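You operate a simulated robot arm through the tools that you are given. There is no shell and no other tool. Be economical: measure what you need, move in short steps, check, and stop when the job is done.

Carry out the task below with a simulated robot arm. There is one attempt and no reset: what you move stays moved.

Task
Set block J-51 in the black tray and prime a patch, then put the float back and close the pot.
Fine: load the small float in the small primer pot; the other block stays bare. Set down upright: small float. A coat counts when it lies all over at full strength: go over it till it gets no stronger.

Only the result counts: the job must be done as asked and must still hold three seconds after the hand-in. Knocking over, shifting, dropping, spilling or breaking anything else fails it.

Robot
A 6-joint arm with a two-finger parallel gripper, fixed in place. Base frame: the origin is at the foot of the arm, x ahead of it, y to its left, z up; the work surface is at about z = 800. Lengths are in mm, angles in rad, forces in N, time in s.
With the tool pointing down near the work surface it reaches from about 240 to 640 mm from the base axis. Its first joint turns from -1.152 to 1.152 rad. Payload 2.7 kg.
The tool frame sits at the grasp point between the pads (the TCP): z along the fingers, y along the line on which they close. The tips reach 23 mm beyond it. The gripper opens to 94 mm. The fingers are 38 mm wide and 10 mm thick; the gripper's body (54 by 96 mm) begins 39 mm behind the TCP.
Orientation is that of the tool frame in the base frame, as [roll, pitch, yaw] about the fixed x, y, z axes, in that order (R = Rz(yaw) Ry(pitch) Rx(roll)). With the fingers straight down and closing along the base's y, the tool's x points along the base's -x, its y along +y and its z along -z.

Tools
- The arm moves only by the tool send_rows. Its argument "motion" is one flat list of numbers, 6 for each row, row after row: the shift along the base's x, y, z in mm, then the turn, a rotation vector about the base's x, y, z in rad. In form: [dx, dy, dz, rx, ry, rz, dx, dy, dz, rx, ry, rz, ...]. A call has 1 to 20 rows; each row is the pose to reach, as a shift and turn from the pose commanded when the call began. "claw" is the finger opening in mm, from 0 to 94, set as the call begins (left out, the last holds). Each row takes 0.2 s and may step no farther than 50 mm and 0.15 rad from the row before; otherwise, or with a gripper value out of range, the whole call is refused. A pose out of reach is approached as far as the arm can. The call stops where the force on the tool passes 50 N (or 10 N more than at its start, if that is more) or the arm is blocked; 0.2 s more then pass. Each finger travels about 45 mm/s and halts on what it meets, pressing with about 36 N; the grip force reading is that of the motor and also rises with nothing between the fingers. The clock runs only during rows and for 0.2 s after the last one: add rows that repeat a pose to give the fingers time. It gives the time, the measured TCP pose, the force on the tool (base axes), the opening and the grip force at its end, in the units of the frame above (readings bear some noise), with the torque about the TCP (base axes, N m) and any sound that the robot's microphone picked up.
- Cameras (640 x 400 px; columns grow to the right, rows downward): "scene" is fixed at [77.3, -439, 1390.5]; the picture's right is [0.73, -0.68, 0.00], its down [-0.48, -0.51, -0.71] and it looks along [0.49, 0.52, -0.70] (base axes); focal length 258 px, centre (320, 200). "wrist" rides on the gripper at [86, 16, -74] in the tool frame; the picture's right is [-0.18, 0.98, 0.00], its down [-0.58, -0.11, -0.81] and it looks along [-0.79, -0.15, 0.59] (tool axes); focal length 243 px, centre (320, 200). There is no depth. A picture from a camera that has moved, and an enlarged one, comes with that camera's place and axes in the base frame and with its lens.
- grab_frame(camera): a new picture of that camera. The clock stands still meanwhile.
- close_up(camera, box): a new picture of the part [left, top, right, bottom] of that camera's present view, enlarged. The clock stands still meanwhile.
- finish_job(): hands the job in; it is judged then, once.

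Work in short steps. Places have to be worked out from the pictures, the camera data and where the tool is seen: move nearer, look again, correct. Check each grasp and each placing, and mend what went wrong. You have 120 turns and 68 pictures in all, those below and enlarged ones among them. Open the gripper and draw the arm clear of the work before you hand the job in, unless the task says otherwise; then end with one line.

The tools are called after "Call:" as name(argument=value, ...) on one line, values as JSON. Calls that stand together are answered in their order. send_rows: Moves the arm, as the interface text tells. Its arguments: {"type":"object","properties":{"motion":{"type":"array","items":{"type":"number"}},"claw":{"type":"number"}},"required":["motion"]} The other tools are called the same way: grab_frame (camera) takes a picture; close_up (camera, box) takes an enlarged picture of a part of a camera's view; finish_job () hands the job in.

At the start:

```text
clock: 0.0
tcp_pos: [430.1, 149.7, 1109.9]
orientation: [-3.14, 0.0, -3.14]
contact_force: [-0.2, -0.6, 0.2]
wrist_torque: [-0.01, 0.03, -0.01]
opening: 94.2
grasp_force: 0.0
```

scene: 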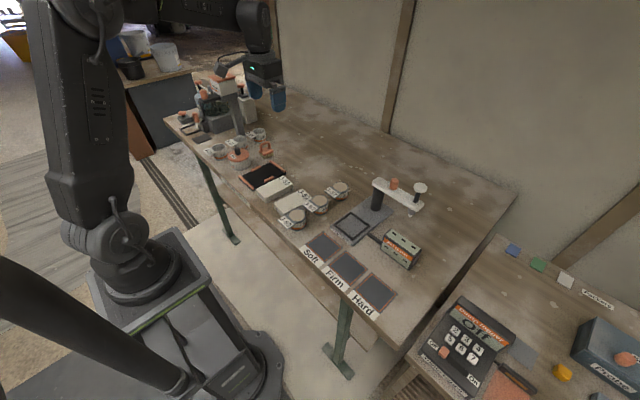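
wrist: 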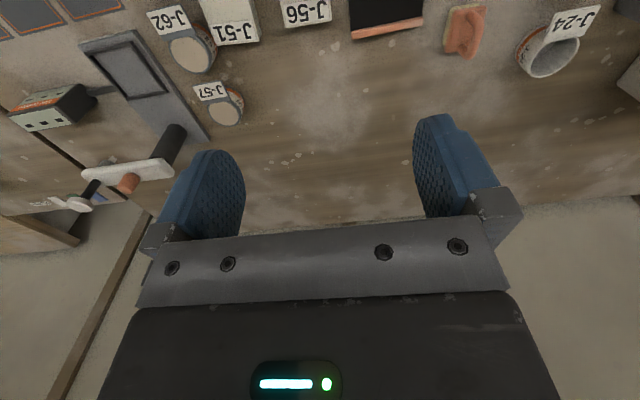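

I start by enlarging the work area to identify the parts.

Call:
close_up(camera="scene", box=[160, 90, 320, 190])

Call:
close_up(camera="scene", box=[230, 150, 390, 250])

Call:
close_up(camera="scene", box=[290, 160, 450, 320])

Call:
close_up(camera="scene", box=[400, 230, 640, 400])

```text
4.00 times, centred on (240, 140) of scene
camera zoom: at [77.3, -439.0, 1390.5], right [0.73, -0.68, 0.0], down [-0.48, -0.51, -0.71], along [0.49, 0.52, -0.7], focal length 1032 px, centre (640, 440)
```

zoom: 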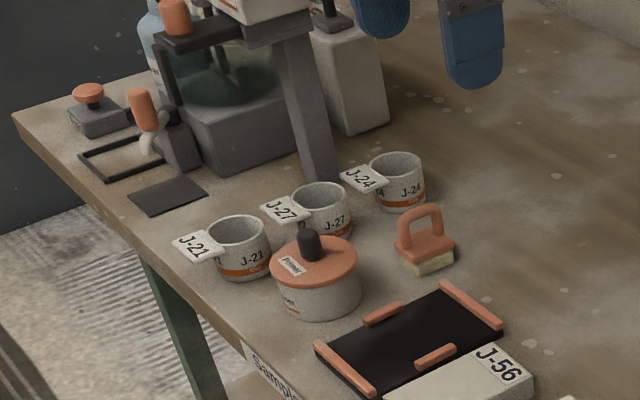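

```text
4.00 times, centred on (310, 200) of scene
camera zoom: at [77.3, -439.0, 1390.5], right [0.73, -0.68, 0.0], down [-0.48, -0.51, -0.71], along [0.49, 0.52, -0.7], focal length 1032 px, centre (360, 200)
```

zoom: 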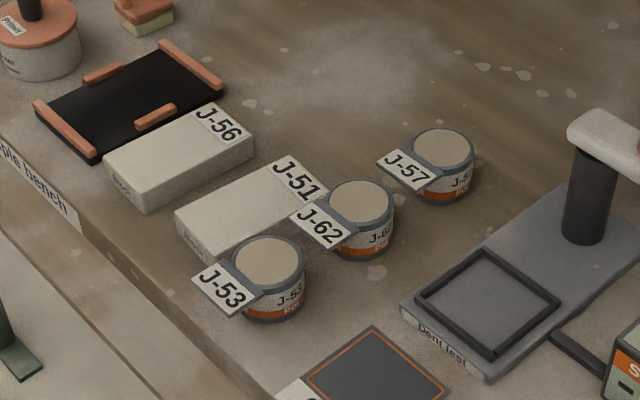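

```text
2.50 times, centred on (370, 240) of scene
camera zoom: at [77.3, -439.0, 1390.5], right [0.73, -0.68, 0.0], down [-0.48, -0.51, -0.71], along [0.49, 0.52, -0.7], focal length 645 px, centre (195, 100)
```

zoom: 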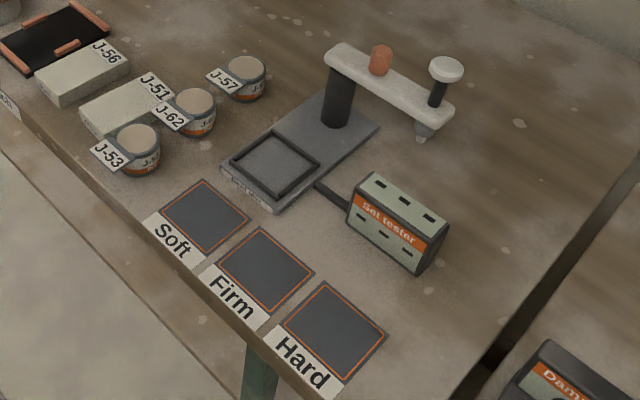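

```text
2.35 times, centred on (520, 315) of scene
camera zoom: at [77.3, -439.0, 1390.5], right [0.73, -0.68, 0.0], down [-0.48, -0.51, -0.71], along [0.49, 0.52, -0.7], focal length 607 px, centre (-151, -71)
```

zoom: 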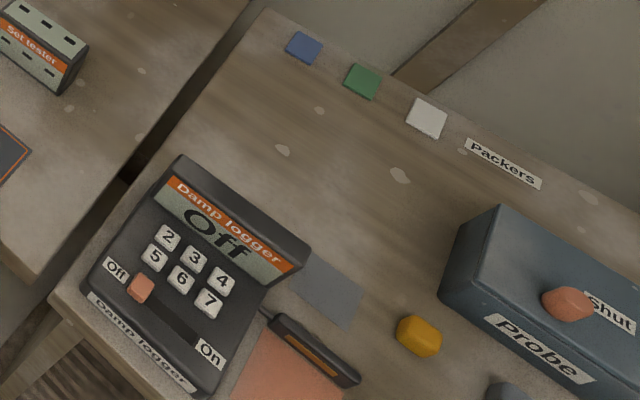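

Rough fixes: primer pot ~(385,305), small float ~(508,325), tray ~(428,240), J-51 ~(407,33), long axis nearly along x. I move the wrist camera back and higher over them for a better look.

Call:
send_rows(motion=[-40, 20, 0, 0, 0, 0, -80, 50, -10, 0, 0, 0, -100, 80, -30, 0, 0, 0, -100, 80, -60, 0, 0, 0])

Call:
grab_frame(camera="wrist")

```text
refused: row 2 steps farther than a row can; nothing moved
```

```text
61 pictures are left
camera wrist: at [344.4, 164.4, 1183.9], right [0.18, 0.98, 0.0], down [0.58, -0.11, 0.81], along [0.79, -0.15, -0.59], focal length 243 px, centre (320, 200)
```

wrist: 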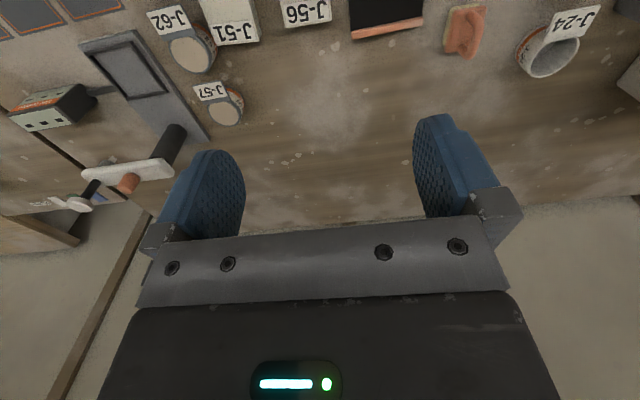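

The row step was too long; I resend with shorter steps and a slight pitch so the camera looks more downward.

Call:
send_rows(motion=[-30, 20, 0, 0, 0.1, 0, -60, 40, 0, 0, 0.2, 0, -85, 60, -10, 0, 0.3, 0, -100, 80, -30, 0, 0.4, 0, -100, 80, -50, 0, 0.4, 0])

Call:
grab_frame(camera="wrist")

```text
clock: 1.2
tcp_pos: [333.3, 229.8, 1059.5]
orientation: [3.141, -0.402, -3.141]
contact_force: [0.6, -0.3, -0.9]
wrist_torque: [-0.01, 0.01, 0.0]
opening: 93.7
grasp_force: 0.1
```

```text
60 pictures are left
camera wrist: at [283.1, 246.9, 1161.8], right [0.17, 0.98, -0.07], down [0.85, -0.11, 0.52], along [0.5, -0.15, -0.85], focal length 243 px, centre (320, 200)
```

wrist: 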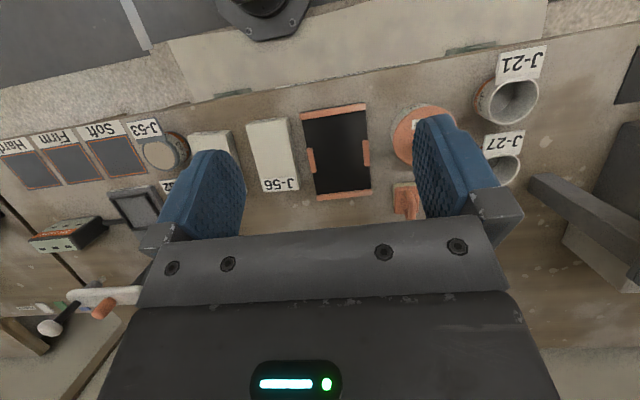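

Good view; I enlarge the central part.

Call:
close_up(camera="wrist", box=[230, 90, 430, 210])

Call:
close_up(camera="scene", box=[205, 120, 305, 200])

```text
3.20 times, centred on (330, 150) of wrist
camera zoom: at [283.1, 246.9, 1161.8], right [0.17, 0.98, -0.07], down [0.85, -0.11, 0.52], along [0.5, -0.15, -0.85], focal length 776 px, centre (288, 360)
```

zoom: 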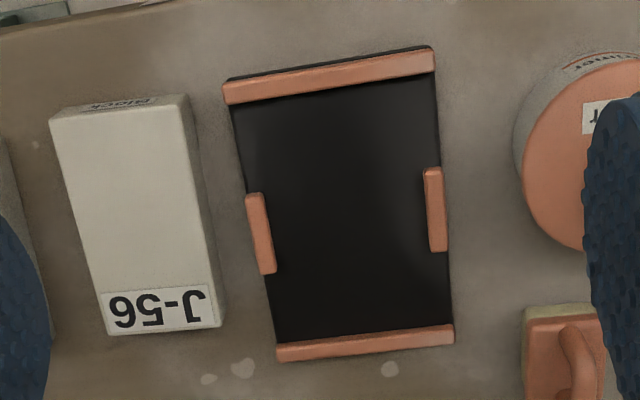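

```text
5.00 times, centred on (255, 160) of scene
camera zoom: at [77.3, -438.9, 1390.5], right [0.73, -0.68, 0.0], down [-0.48, -0.51, -0.71], along [0.49, 0.52, -0.7], focal length 1291 px, centre (645, 400)
```

zoom: 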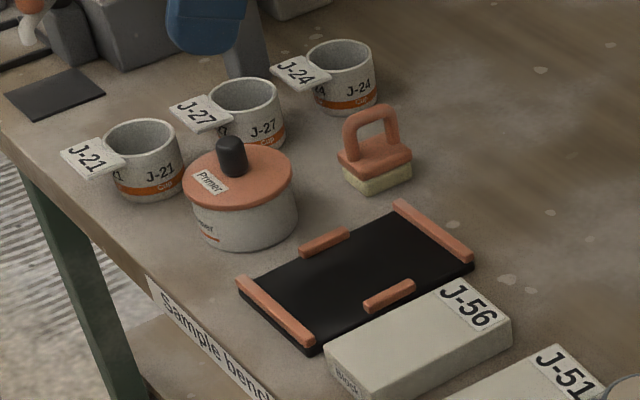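

Cross-checking both cameras gives block height ≈ 21 mm, J-51 centre ≈ (415,41), yaw ≈ -0.08, tray centre ≈ (417,226) with 12 mm bars. I move above J-51, levelling the tool.

Call:
send_rows(motion=[14, -31, -10, 0, -0.1, 0, 28, -62, -30, 0, -0.2, 0, 42, -94, -60, 0, -0.3, 0, 57, -126, -90, 0, -0.4, 0, 71, -158, -120, 0, -0.4, 0, 85, -189, -140, 0, -0.4, 0, 85, -189, -140, 0, -0.4, 0], claw=80)

Call:
grab_frame(camera="wrist")

Call:
close_up(camera="scene", box=[240, 150, 360, 240])

```text
clock: 2.8
tcp_pos: [415.5, 40.6, 920.6]
orientation: [-3.141, 0.001, -3.14]
contact_force: [0.7, -0.6, -0.4]
wrist_torque: [-0.01, -0.02, 0.03]
opening: 80.0
grasp_force: 0.1
```

```text
57 pictures are left
camera wrist: at [330.2, 56.3, 995.5], right [0.18, 0.98, 0.0], down [0.58, -0.11, 0.81], along [0.79, -0.15, -0.59], focal length 243 px, centre (320, 200)
```

wrist: 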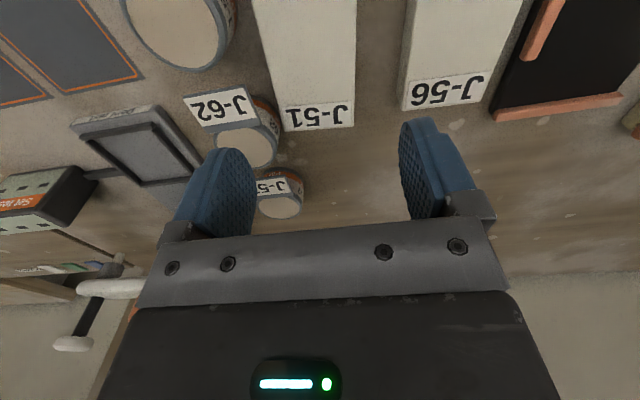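

```text
4.44 times, centred on (300, 195) of scene
camera zoom: at [77.3, -439.0, 1390.5], right [0.73, -0.68, 0.0], down [-0.48, -0.51, -0.71], along [0.49, 0.52, -0.7], focal length 1147 px, centre (409, 222)
```

zoom: 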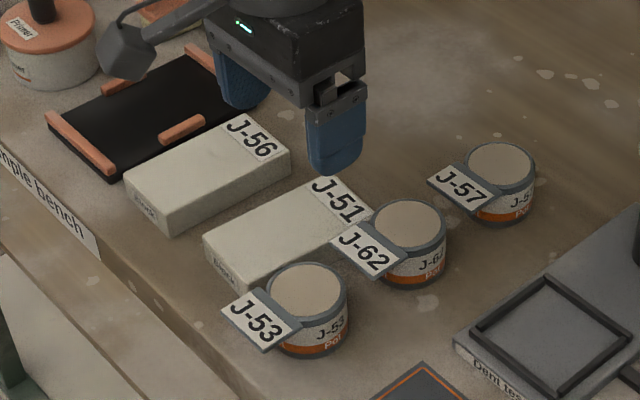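

J-51 now fits to centre ≈ (408,36), 106×60 mm, yaw ≈ -0.09, with pots J-53/J-62 close on its -y side (gap ≈ 15 mm). I'll approach biased toward +y at x≈382 and look again before lowering.

Call:
send_rows(motion=[-16, 2, -15, 0, 0, -0.05, -33, 4, -35, 0, 0, -0.09, -33, 4, -35, 0, 0, -0.09], claw=80)

Call:
grab_frame(camera="wrist")

Call:
close_up(camera="scene", box=[260, 160, 340, 230])

```text
clock: 3.6
tcp_pos: [384.3, 45.8, 884.8]
orientation: [3.142, 0.0, 3.05]
contact_force: [-0.6, 0.8, -0.1]
wrist_torque: [0.02, -0.02, -0.02]
opening: 80.1
grasp_force: 0.0
```

```text
55 pictures are left
camera wrist: at [299.3, 68.2, 959.1], right [0.27, 0.96, 0.0], down [0.57, -0.16, 0.81], along [0.78, -0.22, -0.59], focal length 243 px, centre (320, 200)
```

wrist: 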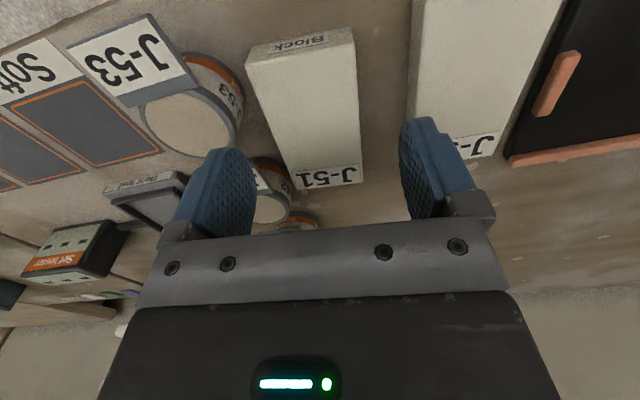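

```text
5.71 times, centred on (300, 195) of scene
camera zoom: at [77.3, -439.0, 1390.5], right [0.73, -0.68, 0.0], down [-0.48, -0.51, -0.71], along [0.49, 0.52, -0.7], focal length 1475 px, centre (434, 229)
```

zoom: 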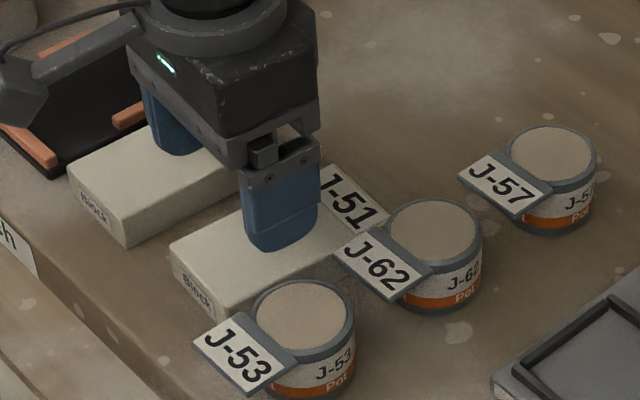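

Refined: block centre (408,36), yaw ≈ -0.1; left finger has ≈5 mm either side at this pose. I descend to TCP z≈833 (tips ~10 mm above table, clear of tray bars later).

Call:
send_rows(motion=[0, 0, -20, 0, 0, -0.01, 0, 0, -35, 0, 0, -0.01, 0, 0, -45, 0, 0, -0.01, 0, 0, -52, 0, 0, -0.01, 0, 0, -52, 0, 0, -0.01], claw=80)

Call:
close_up(camera="scene", box=[260, 160, 340, 230])

Call:
grab_frame(camera="wrist")

```text
clock: 4.5
tcp_pos: [382.3, 43.5, 843.1]
orientation: [-3.141, 0.005, 3.041]
contact_force: [-3.0, 1.2, 14.1]
wrist_torque: [-0.67, 0.22, -0.07]
opening: 79.8
grasp_force: 0.1
stopped in row 4: the force on the tool passed its limit at 71 N (the readings are from after the stop); the commanded pose is now the measured one
```

```text
5.71 times, centred on (300, 195) of scene
camera zoom: at [77.1, -438.9, 1390.5], right [0.73, -0.68, 0.0], down [-0.48, -0.51, -0.71], along [0.49, 0.52, -0.7], focal length 1475 px, centre (434, 229)
```

zoom: 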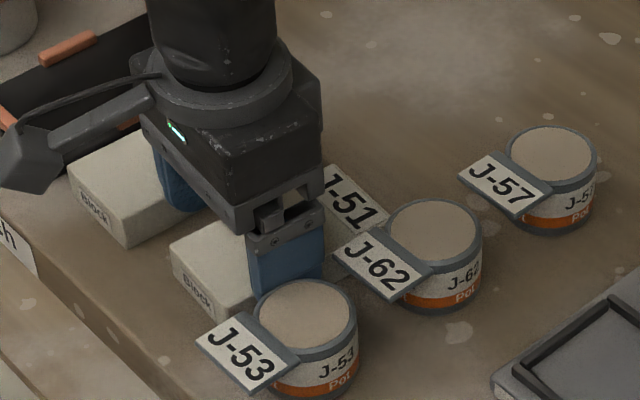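

```text
52 pictures are left
camera wrist: at [299.0, 68.6, 917.2], right [0.28, 0.96, 0.0], down [0.56, -0.17, 0.81], along [0.78, -0.23, -0.59], focal length 243 px, centre (320, 200)
```

wrist: 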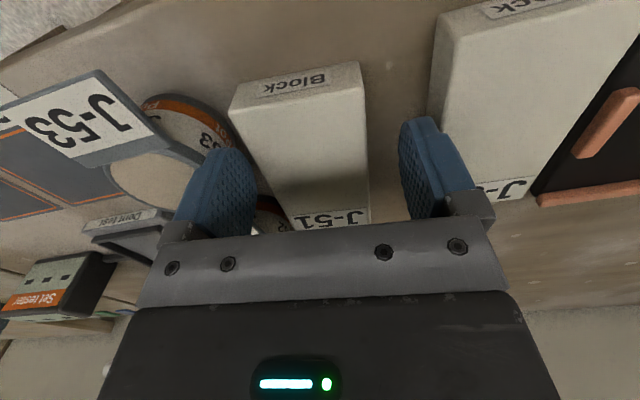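

The left finger's outer edge touched J-53's rim at about (372,-6); J-53 moved barely ~1 mm. I lift, shift 4 mm toward +y and descend slowly.

Call:
send_rows(motion=[0, 0, 8, 0, 0, 0, 0, 0, 20, 0, 0, 0, 1, 4, 20, 0, 0, 0, 1, 4, 20, 0, 0, 0], claw=80)

Call:
close_up(camera="wrist", box=[160, 40, 400, 240])

Call:
close_up(camera="scene", box=[260, 160, 340, 230])

```text
clock: 5.5
tcp_pos: [384.1, 49.0, 863.3]
orientation: [3.141, 0.002, 3.041]
contact_force: [0.2, 0.0, 0.8]
wrist_torque: [0.03, -0.02, -0.02]
opening: 80.0
grasp_force: 0.2
```

```text
2.00 times, centred on (280, 140) of wrist
camera zoom: at [300.3, 72.5, 936.3], right [0.28, 0.96, 0.0], down [0.57, -0.17, 0.81], along [0.77, -0.23, -0.59], focal length 485 px, centre (400, 320)
```

zoom: 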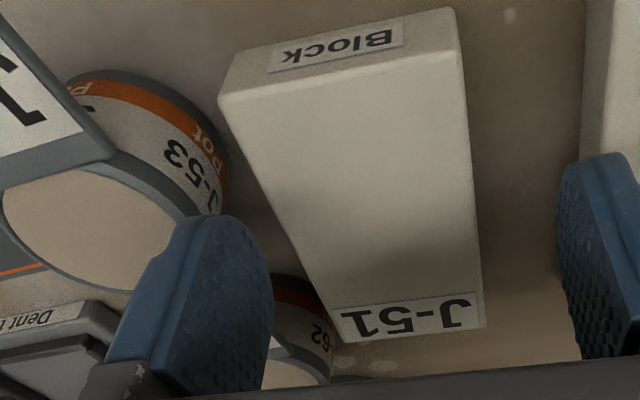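

```text
5.71 times, centred on (300, 195) of scene
camera zoom: at [77.3, -439.0, 1390.5], right [0.73, -0.68, 0.0], down [-0.48, -0.51, -0.71], along [0.49, 0.52, -0.7], focal length 1475 px, centre (434, 229)
```

zoom: 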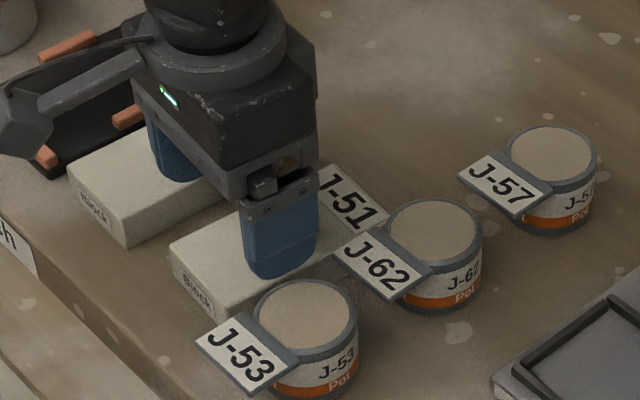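

By the newest view the gap at x≈375 runs from y≈-5 to ≈+9, and the left finger now sits at ≈-2..8. I descend slowly.

Call:
send_rows(motion=[0, 0, -8, 0, 0, 0, 0, 0, -14, 0, 0, 0, 0, 0, -17, 0, 0, 0, 0, 0, -19, 0, 0, 0, 0, 0, -21, 0, 0, 0, 0, 0, -23, 0, 0, 0, 0, 0, -25, 0, 0, 0, 0, 0, -27, 0, 0, 0, 0, 0, -29, 0, 0, 0, 0, 0, -30, 0, 0, 0], claw=80)

```text
clock: 7.7
tcp_pos: [382.6, 48.0, 832.4]
orientation: [3.14, 0.004, 3.041]
contact_force: [0.1, 0.0, 0.5]
wrist_torque: [0.0, 0.0, -0.02]
opening: 79.8
grasp_force: 0.0
```

No contact on the way down; the fingers straddle the block. I close the gripper.

Call:
send_rows(motion=[0, 0, 0, 0, 0, 0, 0, 0, 0, 0, 0, 0, 0, 0, 0, 0, 0, 0, 0, 0, 0, 0, 0, 0], claw=40)

Call:
close_up(camera="scene", box=[260, 160, 340, 230])

```text
clock: 8.7
tcp_pos: [382.8, 48.6, 832.8]
orientation: [3.141, 0.001, 3.04]
contact_force: [0.8, -0.6, 0.4]
wrist_torque: [0.0, -0.04, -0.02]
opening: 59.4
grasp_force: 35.9
```

```text
5.71 times, centred on (300, 195) of scene
camera zoom: at [77.3, -439.0, 1390.5], right [0.73, -0.68, 0.0], down [-0.48, -0.51, -0.71], along [0.49, 0.52, -0.7], focal length 1475 px, centre (434, 229)
```

zoom: 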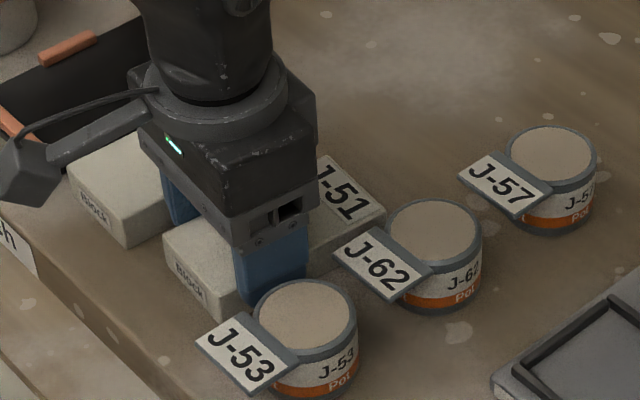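

J-51 is held (59.4 mm). I lift it, carry it high over J-56 while straightening it, and check above the tray.

Call:
send_rows(motion=[0, 0, 15, 0, 0, 0, 0, 0, 40, 0, 0, 0, 0, 10, 70, 0, 0, 0.02, 0, 45, 70, 0, 0, 0.04, 3, 80, 70, 0, 0, 0.06, 5, 115, 70, 0, 0, 0.08, 8, 150, 70, 0, 0, 0.09, 9, 178, 70, 0, 0, 0.09, 9, 178, 70, 0, 0, 0.09])

Call:
grab_frame(camera="wrist")

Call:
close_up(camera="scene", box=[205, 120, 305, 200])

```text
clock: 10.7
tcp_pos: [390.5, 223.5, 901.3]
orientation: [-3.141, 0.002, 3.13]
contact_force: [-0.2, -0.5, -1.1]
wrist_torque: [0.03, 0.01, -0.03]
opening: 59.4
grasp_force: 36.1
```

```text
48 pictures are left
camera wrist: at [304.6, 241.2, 974.4], right [0.2, 0.98, 0.0], down [0.58, -0.12, 0.81], along [0.79, -0.16, -0.59], focal length 243 px, centre (320, 200)
```

wrist: 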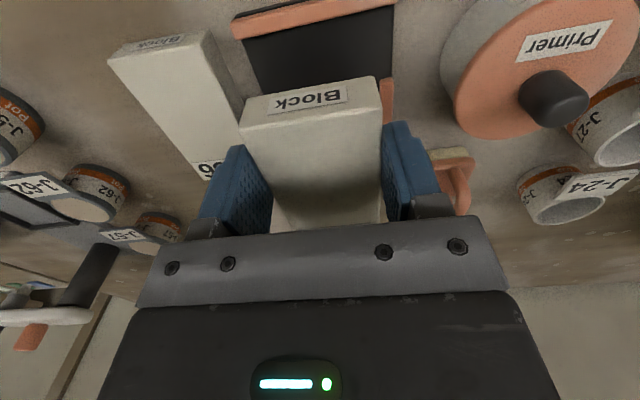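

```text
5.00 times, centred on (255, 160) of scene
camera zoom: at [77.3, -438.9, 1390.5], right [0.73, -0.68, 0.0], down [-0.48, -0.51, -0.71], along [0.49, 0.52, -0.7], focal length 1291 px, centre (645, 400)
```

zoom: 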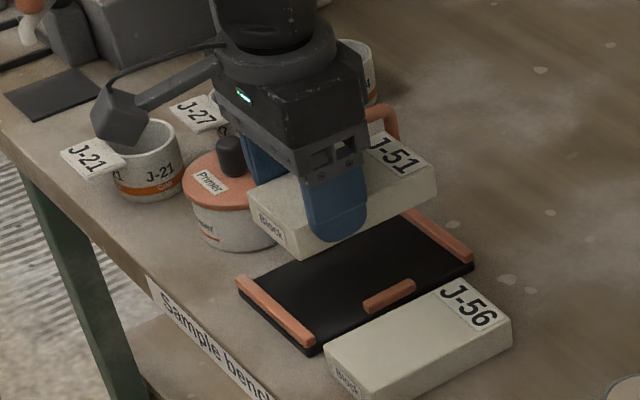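

Held level and centred over the tray (tray centre y ≈ 227). I lower it, slow near the bottom.

Call:
send_rows(motion=[0, 2, -20, 0, 0, 0, 0, 2, -40, 0, 0, 0, 0, 2, -54, 0, 0, 0, 0, 2, -58, 0, 0, 0, 0, 2, -61, 0, 0, 0, 0, 2, -63, 0, 0, 0, 0, 2, -64, 0, 0, 0])

Call:
close_up(camera="scene", box=[205, 120, 305, 200])

```text
clock: 12.3
tcp_pos: [392.4, 227.9, 840.8]
orientation: [3.14, 0.004, 3.131]
contact_force: [-12.7, -3.7, 42.3]
wrist_torque: [-0.85, 0.41, -0.27]
opening: 59.0
grasp_force: 36.4
```

```text
5.00 times, centred on (255, 160) of scene
camera zoom: at [76.5, -439.3, 1390.4], right [0.73, -0.68, 0.0], down [-0.48, -0.51, -0.71], along [0.49, 0.52, -0.7], focal length 1291 px, centre (645, 400)
```

zoom: 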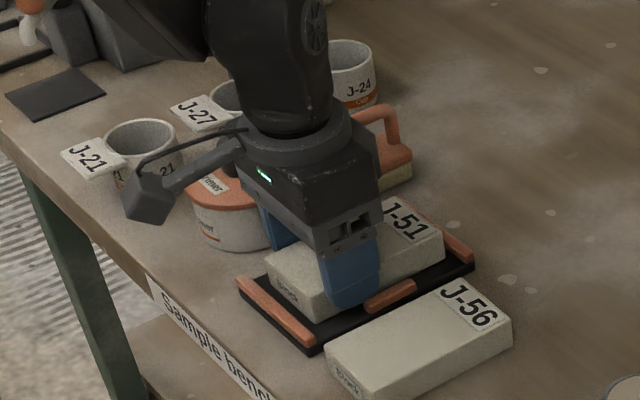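

42 N contact at TCP z 840.8 – likely the finger tip on a side bar, or the block on the tray. I back off 1.5 mm and look closely.

Call:
send_rows(motion=[0, 0, 2, 0, 0, 0, 0, 0, 3, 0, 0, 0])

Call:
close_up(camera="scene", box=[238, 155, 288, 195])

Call:
close_up(camera="wrist", box=[180, 0, 460, 230])

```text
clock: 12.9
tcp_pos: [392.9, 229.2, 840.9]
orientation: [3.141, 0.002, 3.133]
contact_force: [-1.8, -1.4, 18.4]
wrist_torque: [-0.24, -0.23, -0.11]
opening: 59.2
grasp_force: 36.0
```

```text
10.00 times, centred on (263, 175) of scene
camera zoom: at [77.0, -439.1, 1390.5], right [0.73, -0.68, 0.0], down [-0.48, -0.51, -0.71], along [0.49, 0.52, -0.7], focal length 2581 px, centre (890, 450)
```

zoom: 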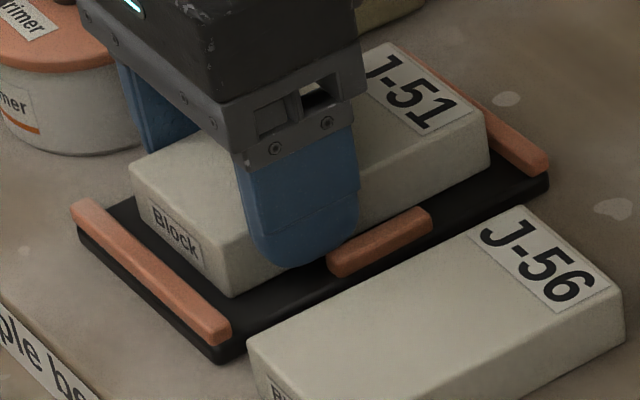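

```text
1.74 times, centred on (320, 115) of wrist
camera zoom: at [306.5, 244.7, 914.8], right [0.2, 0.98, 0.0], down [0.58, -0.12, 0.81], along [0.79, -0.16, -0.59], focal length 422 px, centre (320, 348)
```

zoom: 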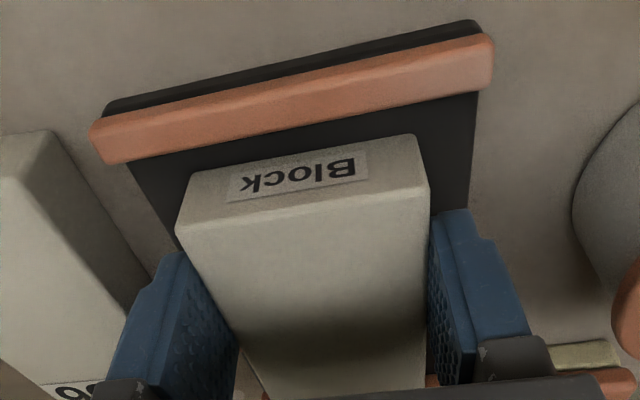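

The block lies flat inside the rails and bears on the tray. I open slightly and rise straight up.

Call:
send_rows(motion=[0, 0, 1, 0, 0, 0, 0, 0, 2, 0, 0, 0, 0, 0, 8, 0, 0, 0, 0, 0, 30, 0, 0, 0, 0, 0, 70, 0, 0, 0, 0, 0, 110, 0, 0, 0, -30, 0, 130, 0, 0, 0, -30, 0, 130, 0, 0, 0], claw=68)

Call:
grab_frame(camera="wrist")

Call:
close_up(camera="scene", box=[205, 120, 305, 200])

```text
clock: 14.7
tcp_pos: [364.9, 229.2, 971.3]
orientation: [3.141, 0.002, 3.131]
contact_force: [0.1, 0.1, 0.0]
wrist_torque: [0.02, 0.01, -0.01]
opening: 68.2
grasp_force: 0.0
```

```text
43 pictures are left
camera wrist: at [279.1, 244.7, 1045.7], right [0.2, 0.98, 0.0], down [0.58, -0.12, 0.81], along [0.79, -0.16, -0.59], focal length 243 px, centre (320, 200)
```

wrist: 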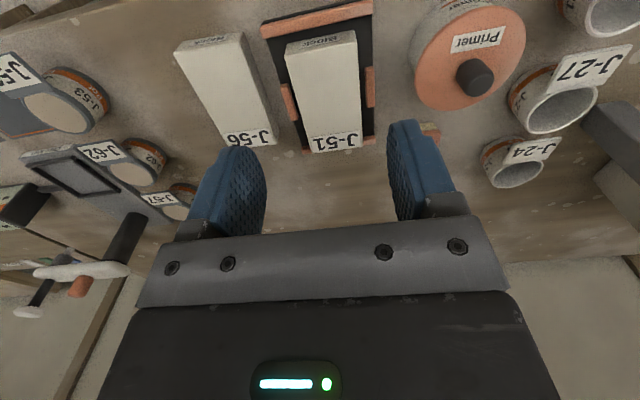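

```text
5.00 times, centred on (255, 160) of scene
camera zoom: at [77.3, -439.0, 1390.5], right [0.73, -0.68, 0.0], down [-0.48, -0.51, -0.71], along [0.49, 0.52, -0.7], focal length 1291 px, centre (645, 400)
```

zoom: 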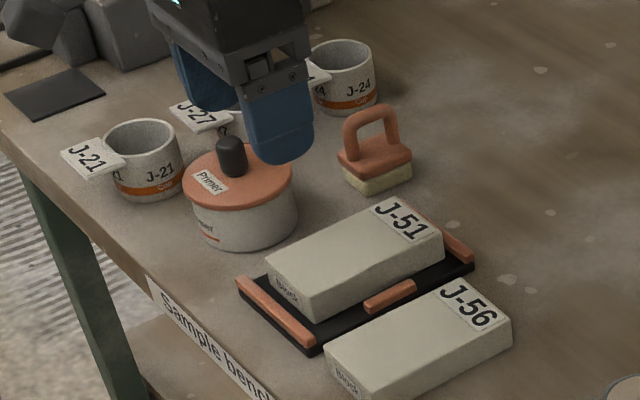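

The block lies between the bars. I enlarge to verify it clears both end rails and see the pot lid and float.

Call:
close_up(camera="wrist", box=[240, 0, 400, 160])

Call:
close_up(camera="scene", box=[245, 145, 305, 190])

```text
2.50 times, centred on (320, 80) of wrist
camera zoom: at [279.1, 244.7, 1045.7], right [0.2, 0.98, 0.0], down [0.58, -0.12, 0.81], along [0.79, -0.16, -0.59], focal length 606 px, centre (320, 500)
```

zoom: 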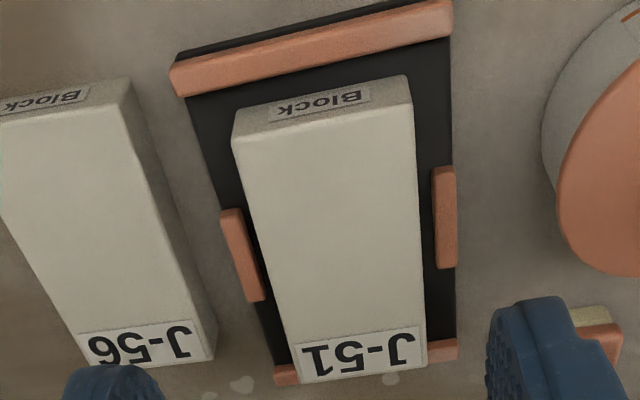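

```text
8.89 times, centred on (275, 168) of scene
camera zoom: at [77.3, -439.0, 1390.5], right [0.73, -0.68, 0.0], down [-0.48, -0.51, -0.71], along [0.49, 0.52, -0.7], focal length 2294 px, centre (720, 489)
```

zoom: 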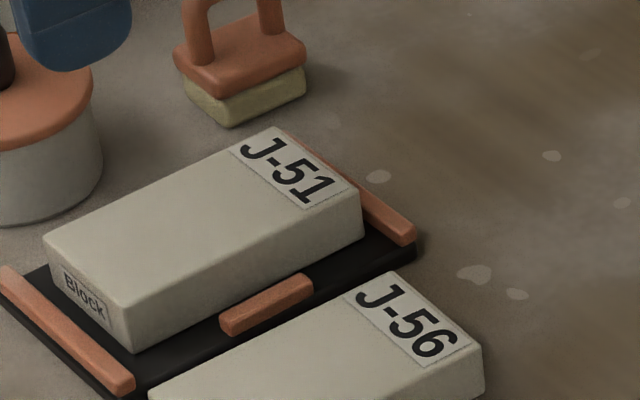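

J-51 sits flat in the tray, clear of all rails. Next I move over the primer pot for a look at lid and knob.

Call:
send_rows(motion=[0, 45, 0, 0, 0, 0, 0, 90, 0, 0, 0, 0, 10, 118, 0, 0, 0, 0, 10, 118, 0, 0, 0, 0], claw=60)

Call:
grab_frame(camera="wrist")

Call:
close_up(camera="scene", box=[205, 110, 305, 190])

```text
clock: 15.7
tcp_pos: [374.0, 346.6, 971.5]
orientation: [-3.14, 0.002, 3.131]
contact_force: [0.3, 0.2, -0.1]
wrist_torque: [0.01, 0.0, 0.0]
opening: 59.9
grasp_force: 0.0
```

```text
39 pictures are left
camera wrist: at [287.4, 363.1, 1044.7], right [0.2, 0.98, 0.0], down [0.58, -0.12, 0.81], along [0.79, -0.16, -0.59], focal length 243 px, centre (320, 200)
```

wrist: 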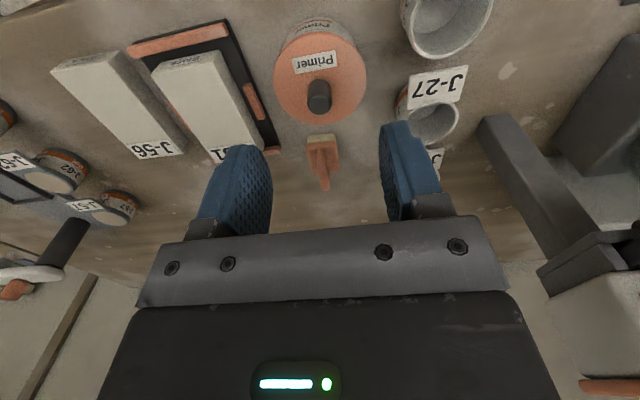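

```text
5.00 times, centred on (255, 150) of scene
camera zoom: at [77.3, -438.9, 1390.5], right [0.73, -0.68, 0.0], down [-0.48, -0.51, -0.71], along [0.49, 0.52, -0.7], focal length 1291 px, centre (645, 450)
```

zoom: 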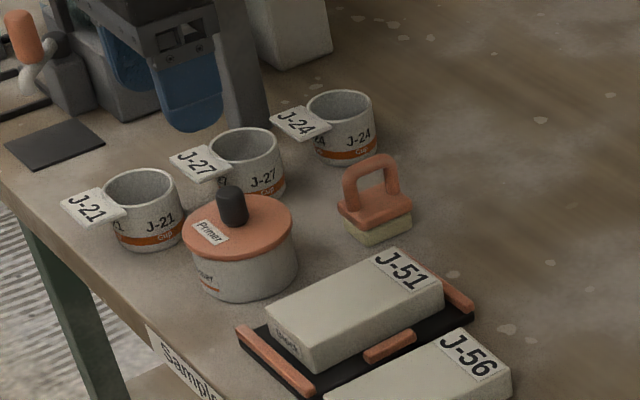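

Lid centre is about (395,341), top z ~835–845. I lower above it to refine.

Call:
send_rows(motion=[5, 0, -25, 0, 0, 0, 12, -3, -50, 0, 0, 0, 22, -4, -68, 0, 0, 0, 22, -4, -68, 0, 0, 0], claw=60)

Call:
close_up(camera="wrist", box=[160, 20, 480, 220])

Call:
close_up(camera="scene", box=[205, 110, 285, 174])

```text
clock: 16.7
tcp_pos: [395.9, 342.2, 904.9]
orientation: [-3.141, 0.001, 3.132]
contact_force: [-0.4, 0.0, -0.3]
wrist_torque: [0.01, 0.0, 0.0]
opening: 60.1
grasp_force: 0.1
```

```text
2.00 times, centred on (320, 120) of wrist
camera zoom: at [310.2, 358.6, 978.2], right [0.2, 0.98, 0.0], down [0.58, -0.12, 0.81], along [0.79, -0.16, -0.59], focal length 485 px, centre (320, 360)
```

zoom: 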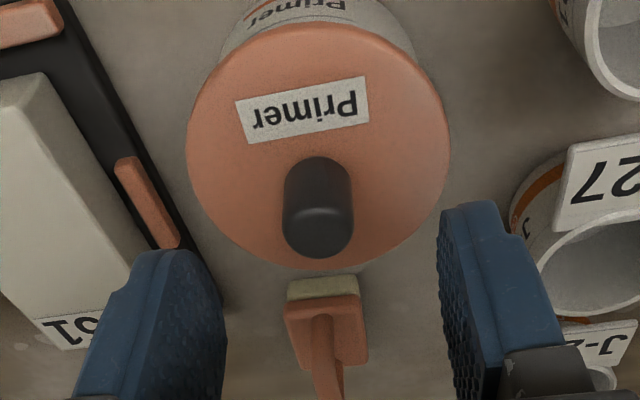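

```text
6.25 times, centred on (245, 142) of scene
camera zoom: at [77.3, -439.0, 1390.5], right [0.73, -0.68, 0.0], down [-0.48, -0.51, -0.71], along [0.49, 0.52, -0.7], focal length 1613 px, centre (789, 562)
```

zoom: 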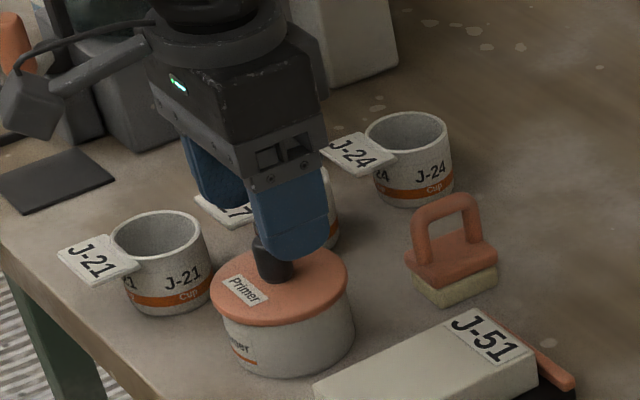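

Knob at ≈(393,341.5), top ≈872, lid top ≈836. I descend to TCP z 866 and close on the knob.

Call:
send_rows(motion=[-3, 0, -15, 0, 0, 0, -3, 0, -28, 0, 0, 0, -3, 0, -34, 0, 0, 0, -3, 0, -38, 0, 0, 0, -3, 0, -38, 0, 0, 0], claw=50)

Call:
send_rows(motion=[0, 0, 0, 0, 0, 0, 0, 0, 0, 0, 0, 0, 0, 0, 0, 0, 0, 0, 0, 0, 0, 0, 0, 0], claw=10)

```text
clock: 17.7
tcp_pos: [393.1, 343.0, 872.4]
orientation: [3.139, 0.002, 3.132]
contact_force: [-4.0, -2.4, 6.6]
wrist_torque: [-0.12, 0.21, -0.02]
opening: 50.1
grasp_force: 1.0
stopped in row 5: the force on the tool passed its limit at 57 N (the readings are from after the stop); the commanded pose is now the measured one
```

```text
clock: 18.7
tcp_pos: [394.9, 343.9, 871.6]
orientation: [3.14, 0.004, 3.131]
contact_force: [2.7, -9.7, 18.2]
wrist_torque: [-0.44, 0.0, -0.05]
opening: 18.4
grasp_force: 35.9
```

Fingertips met the lid at z≈848 (so lid top ≈848); the knob is gripped at 18.4 mm. I lift the lid straight up and check.

Call:
send_rows(motion=[0, 0, 3, 0, 0, 0, 0, 0, 10, 0, 0, 0, 0, 0, 30, 0, 0, 0, 0, 0, 60, 0, 0, 0, 0, 0, 90, 0, 0, 0, 0, 0, 90, 0, 0, 0])

Call:
close_up(camera="scene", box=[205, 90, 305, 170])

```text
clock: 20.1
tcp_pos: [391.4, 342.5, 961.6]
orientation: [3.139, 0.004, 3.131]
contact_force: [0.2, -0.7, -0.3]
wrist_torque: [0.0, -0.03, 0.01]
opening: 18.3
grasp_force: 35.9
heard: snap
```

```text
5.00 times, centred on (255, 130) of scene
camera zoom: at [77.3, -439.0, 1390.5], right [0.73, -0.68, 0.0], down [-0.48, -0.51, -0.71], along [0.49, 0.52, -0.7], focal length 1291 px, centre (645, 550)
```

zoom: 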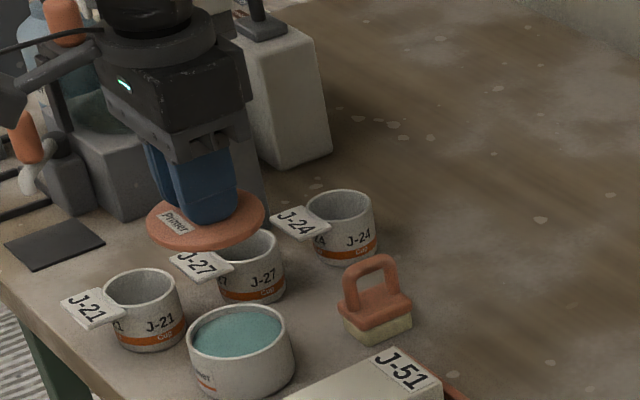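

The lid snapped off; teal primer is visible. I carry the lid to the free area at about (565,145).

Call:
send_rows(motion=[28, -33, 0, 0, 0, 0, 57, -66, 0, 0, 0, 0, 86, -99, 0, 0, 0, 0, 115, -132, 0, 0, 0, 0, 143, -166, 0, 0, 0, 0, 171, -199, 0, 0, 0, 0, 171, -199, -40, 0, 0, 0, 171, -199, -80, 0, 0, 0, 171, -199, -110, 0, 0, 0, 171, -199, -110, 0, 0, 0])

Call:
close_up(camera="scene", box=[240, 110, 360, 206])

```text
clock: 22.3
tcp_pos: [566.7, 145.5, 849.8]
orientation: [3.139, 0.004, 3.131]
contact_force: [0.1, 0.6, -0.4]
wrist_torque: [0.01, 0.03, 0.0]
opening: 18.3
grasp_force: 35.8
```

```text
4.17 times, centred on (300, 158) of scene
camera zoom: at [77.3, -439.0, 1390.5], right [0.73, -0.68, 0.0], down [-0.48, -0.51, -0.71], along [0.49, 0.52, -0.7], focal length 1076 px, centre (403, 375)
```

zoom: 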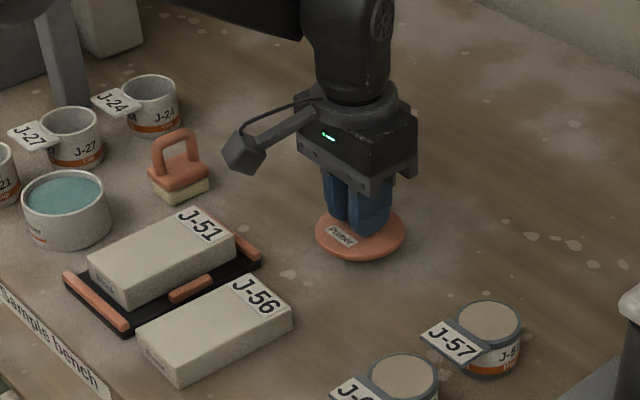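

Clear space all around. I lower in small steps until light contact.

Call:
send_rows(motion=[0, 0, -10, 0, 0, 0, 0, 0, -13, 0, 0, 0, 0, 0, -15, 0, 0, 0, 0, 0, -17, 0, 0, 0, 0, 0, -19, 0, 0, 0, 0, 0, -20, 0, 0, 0])

```text
clock: 23.7
tcp_pos: [566.6, 145.2, 834.1]
orientation: [3.139, 0.009, 3.131]
contact_force: [-2.7, -3.5, 28.1]
wrist_torque: [-0.37, 0.47, 0.0]
opening: 18.6
grasp_force: 35.6
```

Contact at TCP z≈834: the lid is on the table. I release and rise.

Call:
send_rows(motion=[0, 0, 3, 0, 0, 0, 0, 0, 3, 0, 0, 0, 0, 0, 4, 0, 0, 0, 0, 0, 4, 0, 0, 0, 0, 0, 20, 0, 0, 0, 0, 0, 60, 0, 0, 0, 0, 0, 100, 0, 0, 0, -40, 30, 110, 0, 0, 0, -80, 60, 110, 0, 0, 0, -120, 90, 110, 0, 0, 0, -140, 130, 110, 0, 0, 0, -150, 165, 110, 0, 0, 0, -150, 165, 110, 0, 0, 0], claw=50)

Call:
grab_frame(camera="wrist")

Call:
close_up(camera="scene", box=[230, 110, 350, 206])

```text
refused: row 8 steps farther than a row can; nothing moved
```

```text
33 pictures are left
camera wrist: at [479.0, 161.1, 907.8], right [0.19, 0.98, 0.0], down [0.57, -0.12, 0.81], along [0.8, -0.16, -0.58], focal length 243 px, centre (320, 200)
```

wrist: 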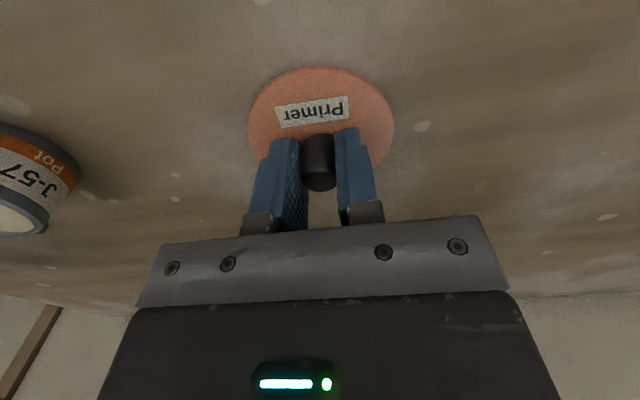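

```text
4.17 times, centred on (290, 158) of scene
camera zoom: at [76.7, -439.2, 1390.5], right [0.73, -0.68, 0.0], down [-0.48, -0.51, -0.71], along [0.49, 0.52, -0.7], focal length 1076 px, centre (445, 375)
```

zoom: 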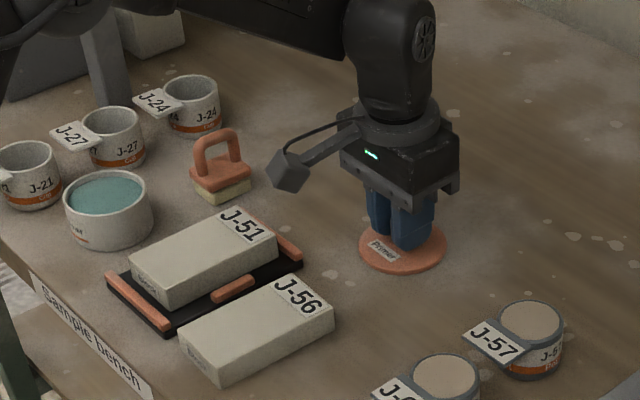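

Now correctly paced: release, rise, and go to view the float at about (495,325).

Call:
send_rows(motion=[0, 0, 3, 0, 0, 0, 0, 0, 3, 0, 0, 0, 0, 0, 4, 0, 0, 0, 0, 0, 4, 0, 0, 0, 0, 0, 20, 0, 0, 0, 0, 0, 60, 0, 0, 0, 0, 0, 105, 0, 0, 0, -20, 36, 115, 0, 0, 0, -40, 72, 120, 0, 0, 0, -60, 108, 120, 0, 0, 0, -78, 144, 120, 0, 0, 0, -96, 177, 120, 0, 0, 0, -96, 177, 120, 0, 0, 0], claw=60)

Call:
close_up(camera="wrist", box=[160, 20, 480, 220])

Call:
close_up(camera="scene", box=[210, 110, 330, 206])

```text
clock: 26.5
tcp_pos: [467.7, 320.1, 953.3]
orientation: [3.141, 0.004, 3.128]
contact_force: [0.0, 0.3, 0.2]
wrist_torque: [0.02, 0.01, 0.02]
opening: 59.8
grasp_force: 0.1
```

```text
2.00 times, centred on (320, 120) of wrist
camera zoom: at [382.1, 336.9, 1026.5], right [0.2, 0.98, 0.0], down [0.58, -0.12, 0.81], along [0.79, -0.16, -0.59], focal length 485 px, centre (320, 360)
```

zoom: 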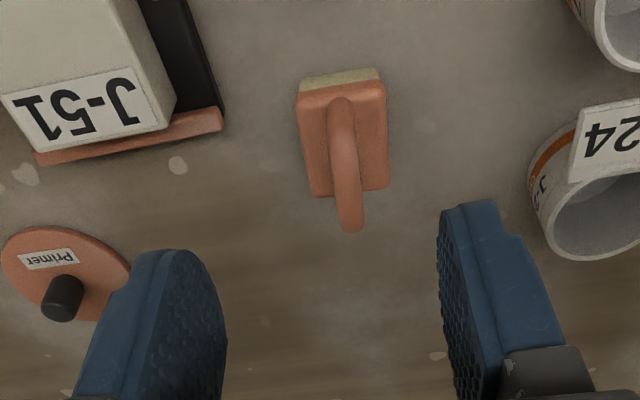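

```text
4.17 times, centred on (270, 158) of scene
camera zoom: at [77.3, -438.9, 1390.5], right [0.73, -0.68, 0.0], down [-0.48, -0.51, -0.71], along [0.49, 0.52, -0.7], focal length 1076 px, centre (528, 375)
```

zoom: 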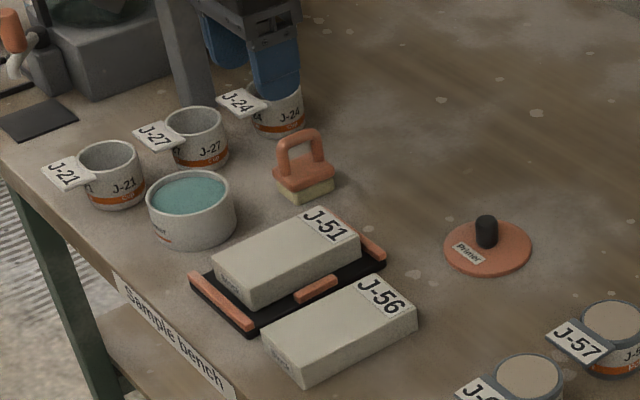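

The lid stands well. Float: plate centre ≈ (502,325), handle bar along x, yaw ≈ -0.06. I move over it at z≈905 and check.

Call:
send_rows(motion=[17, 3, -20, 0, 0, -0.03, 34, 5, -45, 0, 0, -0.05, 34, 5, -45, 0, 0, -0.05], claw=50)

Call:
close_up(camera="wrist", box=[160, 20, 480, 220])

```text
clock: 27.3
tcp_pos: [505.0, 322.9, 908.4]
orientation: [3.14, 0.004, 3.08]
contact_force: [0.3, -0.7, 0.7]
wrist_torque: [0.02, -0.01, 0.01]
opening: 49.9
grasp_force: 0.1
```

```text
2.00 times, centred on (320, 120) of wrist
camera zoom: at [418.9, 344.0, 982.0], right [0.24, 0.97, 0.0], down [0.57, -0.15, 0.81], along [0.78, -0.2, -0.59], focal length 485 px, centre (320, 360)
```

zoom: 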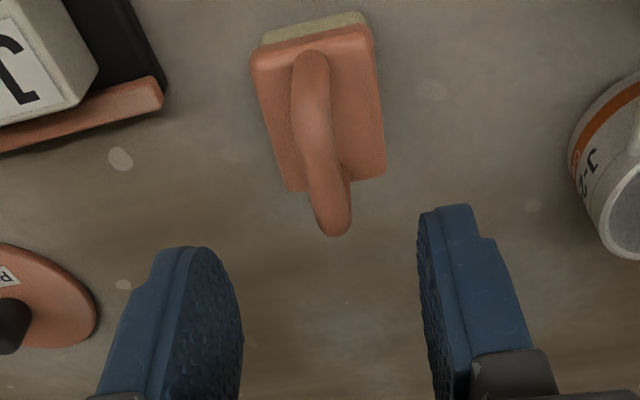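

Handle top ≈ z 851–858, centred at (502,323.5). I descend slowly to TCP z 852 and close.

Call:
send_rows(motion=[-2, 0.7, -25, 0, 0, 0, -2, 0.7, -42, 0, 0, 0, -2, 0.7, -50, 0, 0, 0, -2, 0.7, -53, 0, 0, 0, -2, 0.7, -56, 0, 0, 0, -2, 0.7, -56, 0, 0, 0], claw=50)

Call:
send_rows(motion=[0, 0, 0, 0, 0, 0, 0, 0, 0, 0, 0, 0, 0, 0, 0, 0, 0, 0, 0, 0, 0, 0, 0, 0], claw=4)

Call:
close_up(camera="wrist", box=[160, 20, 480, 220])

```text
clock: 28.7
tcp_pos: [500.8, 327.0, 850.6]
orientation: [3.141, 0.004, 3.08]
contact_force: [0.2, -0.1, 0.2]
wrist_torque: [0.03, -0.02, 0.0]
opening: 50.0
grasp_force: 0.1
```

```text
clock: 29.7
tcp_pos: [500.9, 326.6, 851.8]
orientation: [3.14, 0.003, 3.081]
contact_force: [-0.5, 0.1, 1.8]
wrist_torque: [-0.03, 0.0, 0.02]
opening: 10.3
grasp_force: 36.4
```

```text
2.00 times, centred on (320, 120) of wrist
camera zoom: at [415.3, 347.9, 924.9], right [0.24, 0.97, 0.0], down [0.57, -0.15, 0.81], along [0.78, -0.2, -0.59], focal length 485 px, centre (320, 360)
```

zoom: 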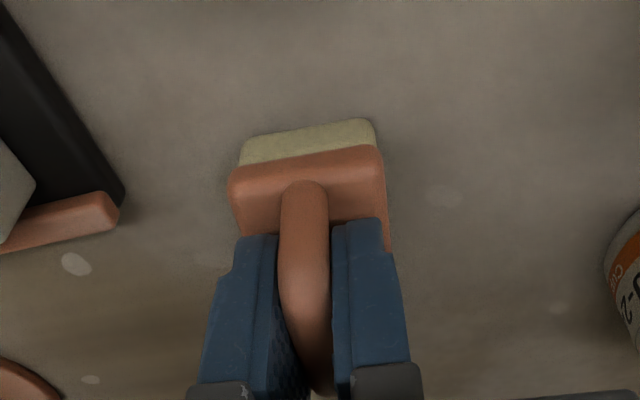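

Float gripped (10.3 mm); its sole is ≈51.5 mm below the TCP. I lift it and move over the pot.

Call:
send_rows(motion=[0, 0, 10, 0, 0, 0, 0, 0, 45, 0, 0, 0, 0, 0, 80, 0, 0, 0, -36, 6, 80, 0, 0, 0, -72, 12, 80, 0, 0, 0, -108, 17, 80, 0, 0, 0, -108, 17, 80, 0, 0, 0])

Call:
close_up(camera="wrist", box=[160, 0, 480, 220])

Call:
close_up(camera="scene", box=[205, 110, 285, 174])

```text
clock: 31.3
tcp_pos: [393.4, 342.1, 929.8]
orientation: [3.139, 0.004, 3.08]
contact_force: [1.1, -0.1, -0.9]
wrist_torque: [0.0, -0.01, -0.04]
opening: 10.6
grasp_force: 36.1
```

```text
1.82 times, centred on (320, 110) of wrist
camera zoom: at [308.3, 363.3, 1002.3], right [0.24, 0.97, 0.0], down [0.57, -0.15, 0.81], along [0.78, -0.2, -0.59], focal length 441 px, centre (320, 364)
```

zoom: 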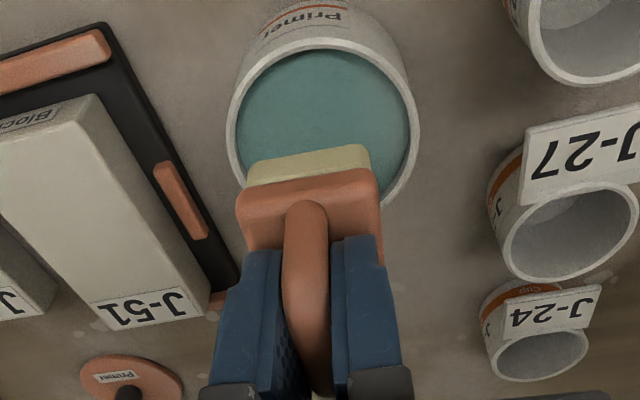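

```text
6.25 times, centred on (245, 142) of scene
camera zoom: at [77.3, -439.0, 1390.5], right [0.73, -0.68, 0.0], down [-0.48, -0.51, -0.71], along [0.49, 0.52, -0.7], focal length 1613 px, centre (789, 562)
```

zoom: 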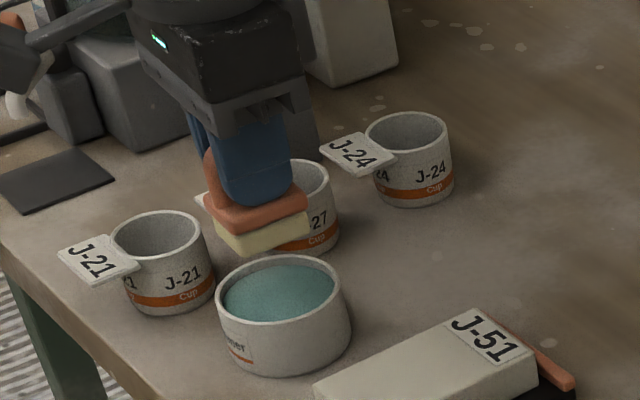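

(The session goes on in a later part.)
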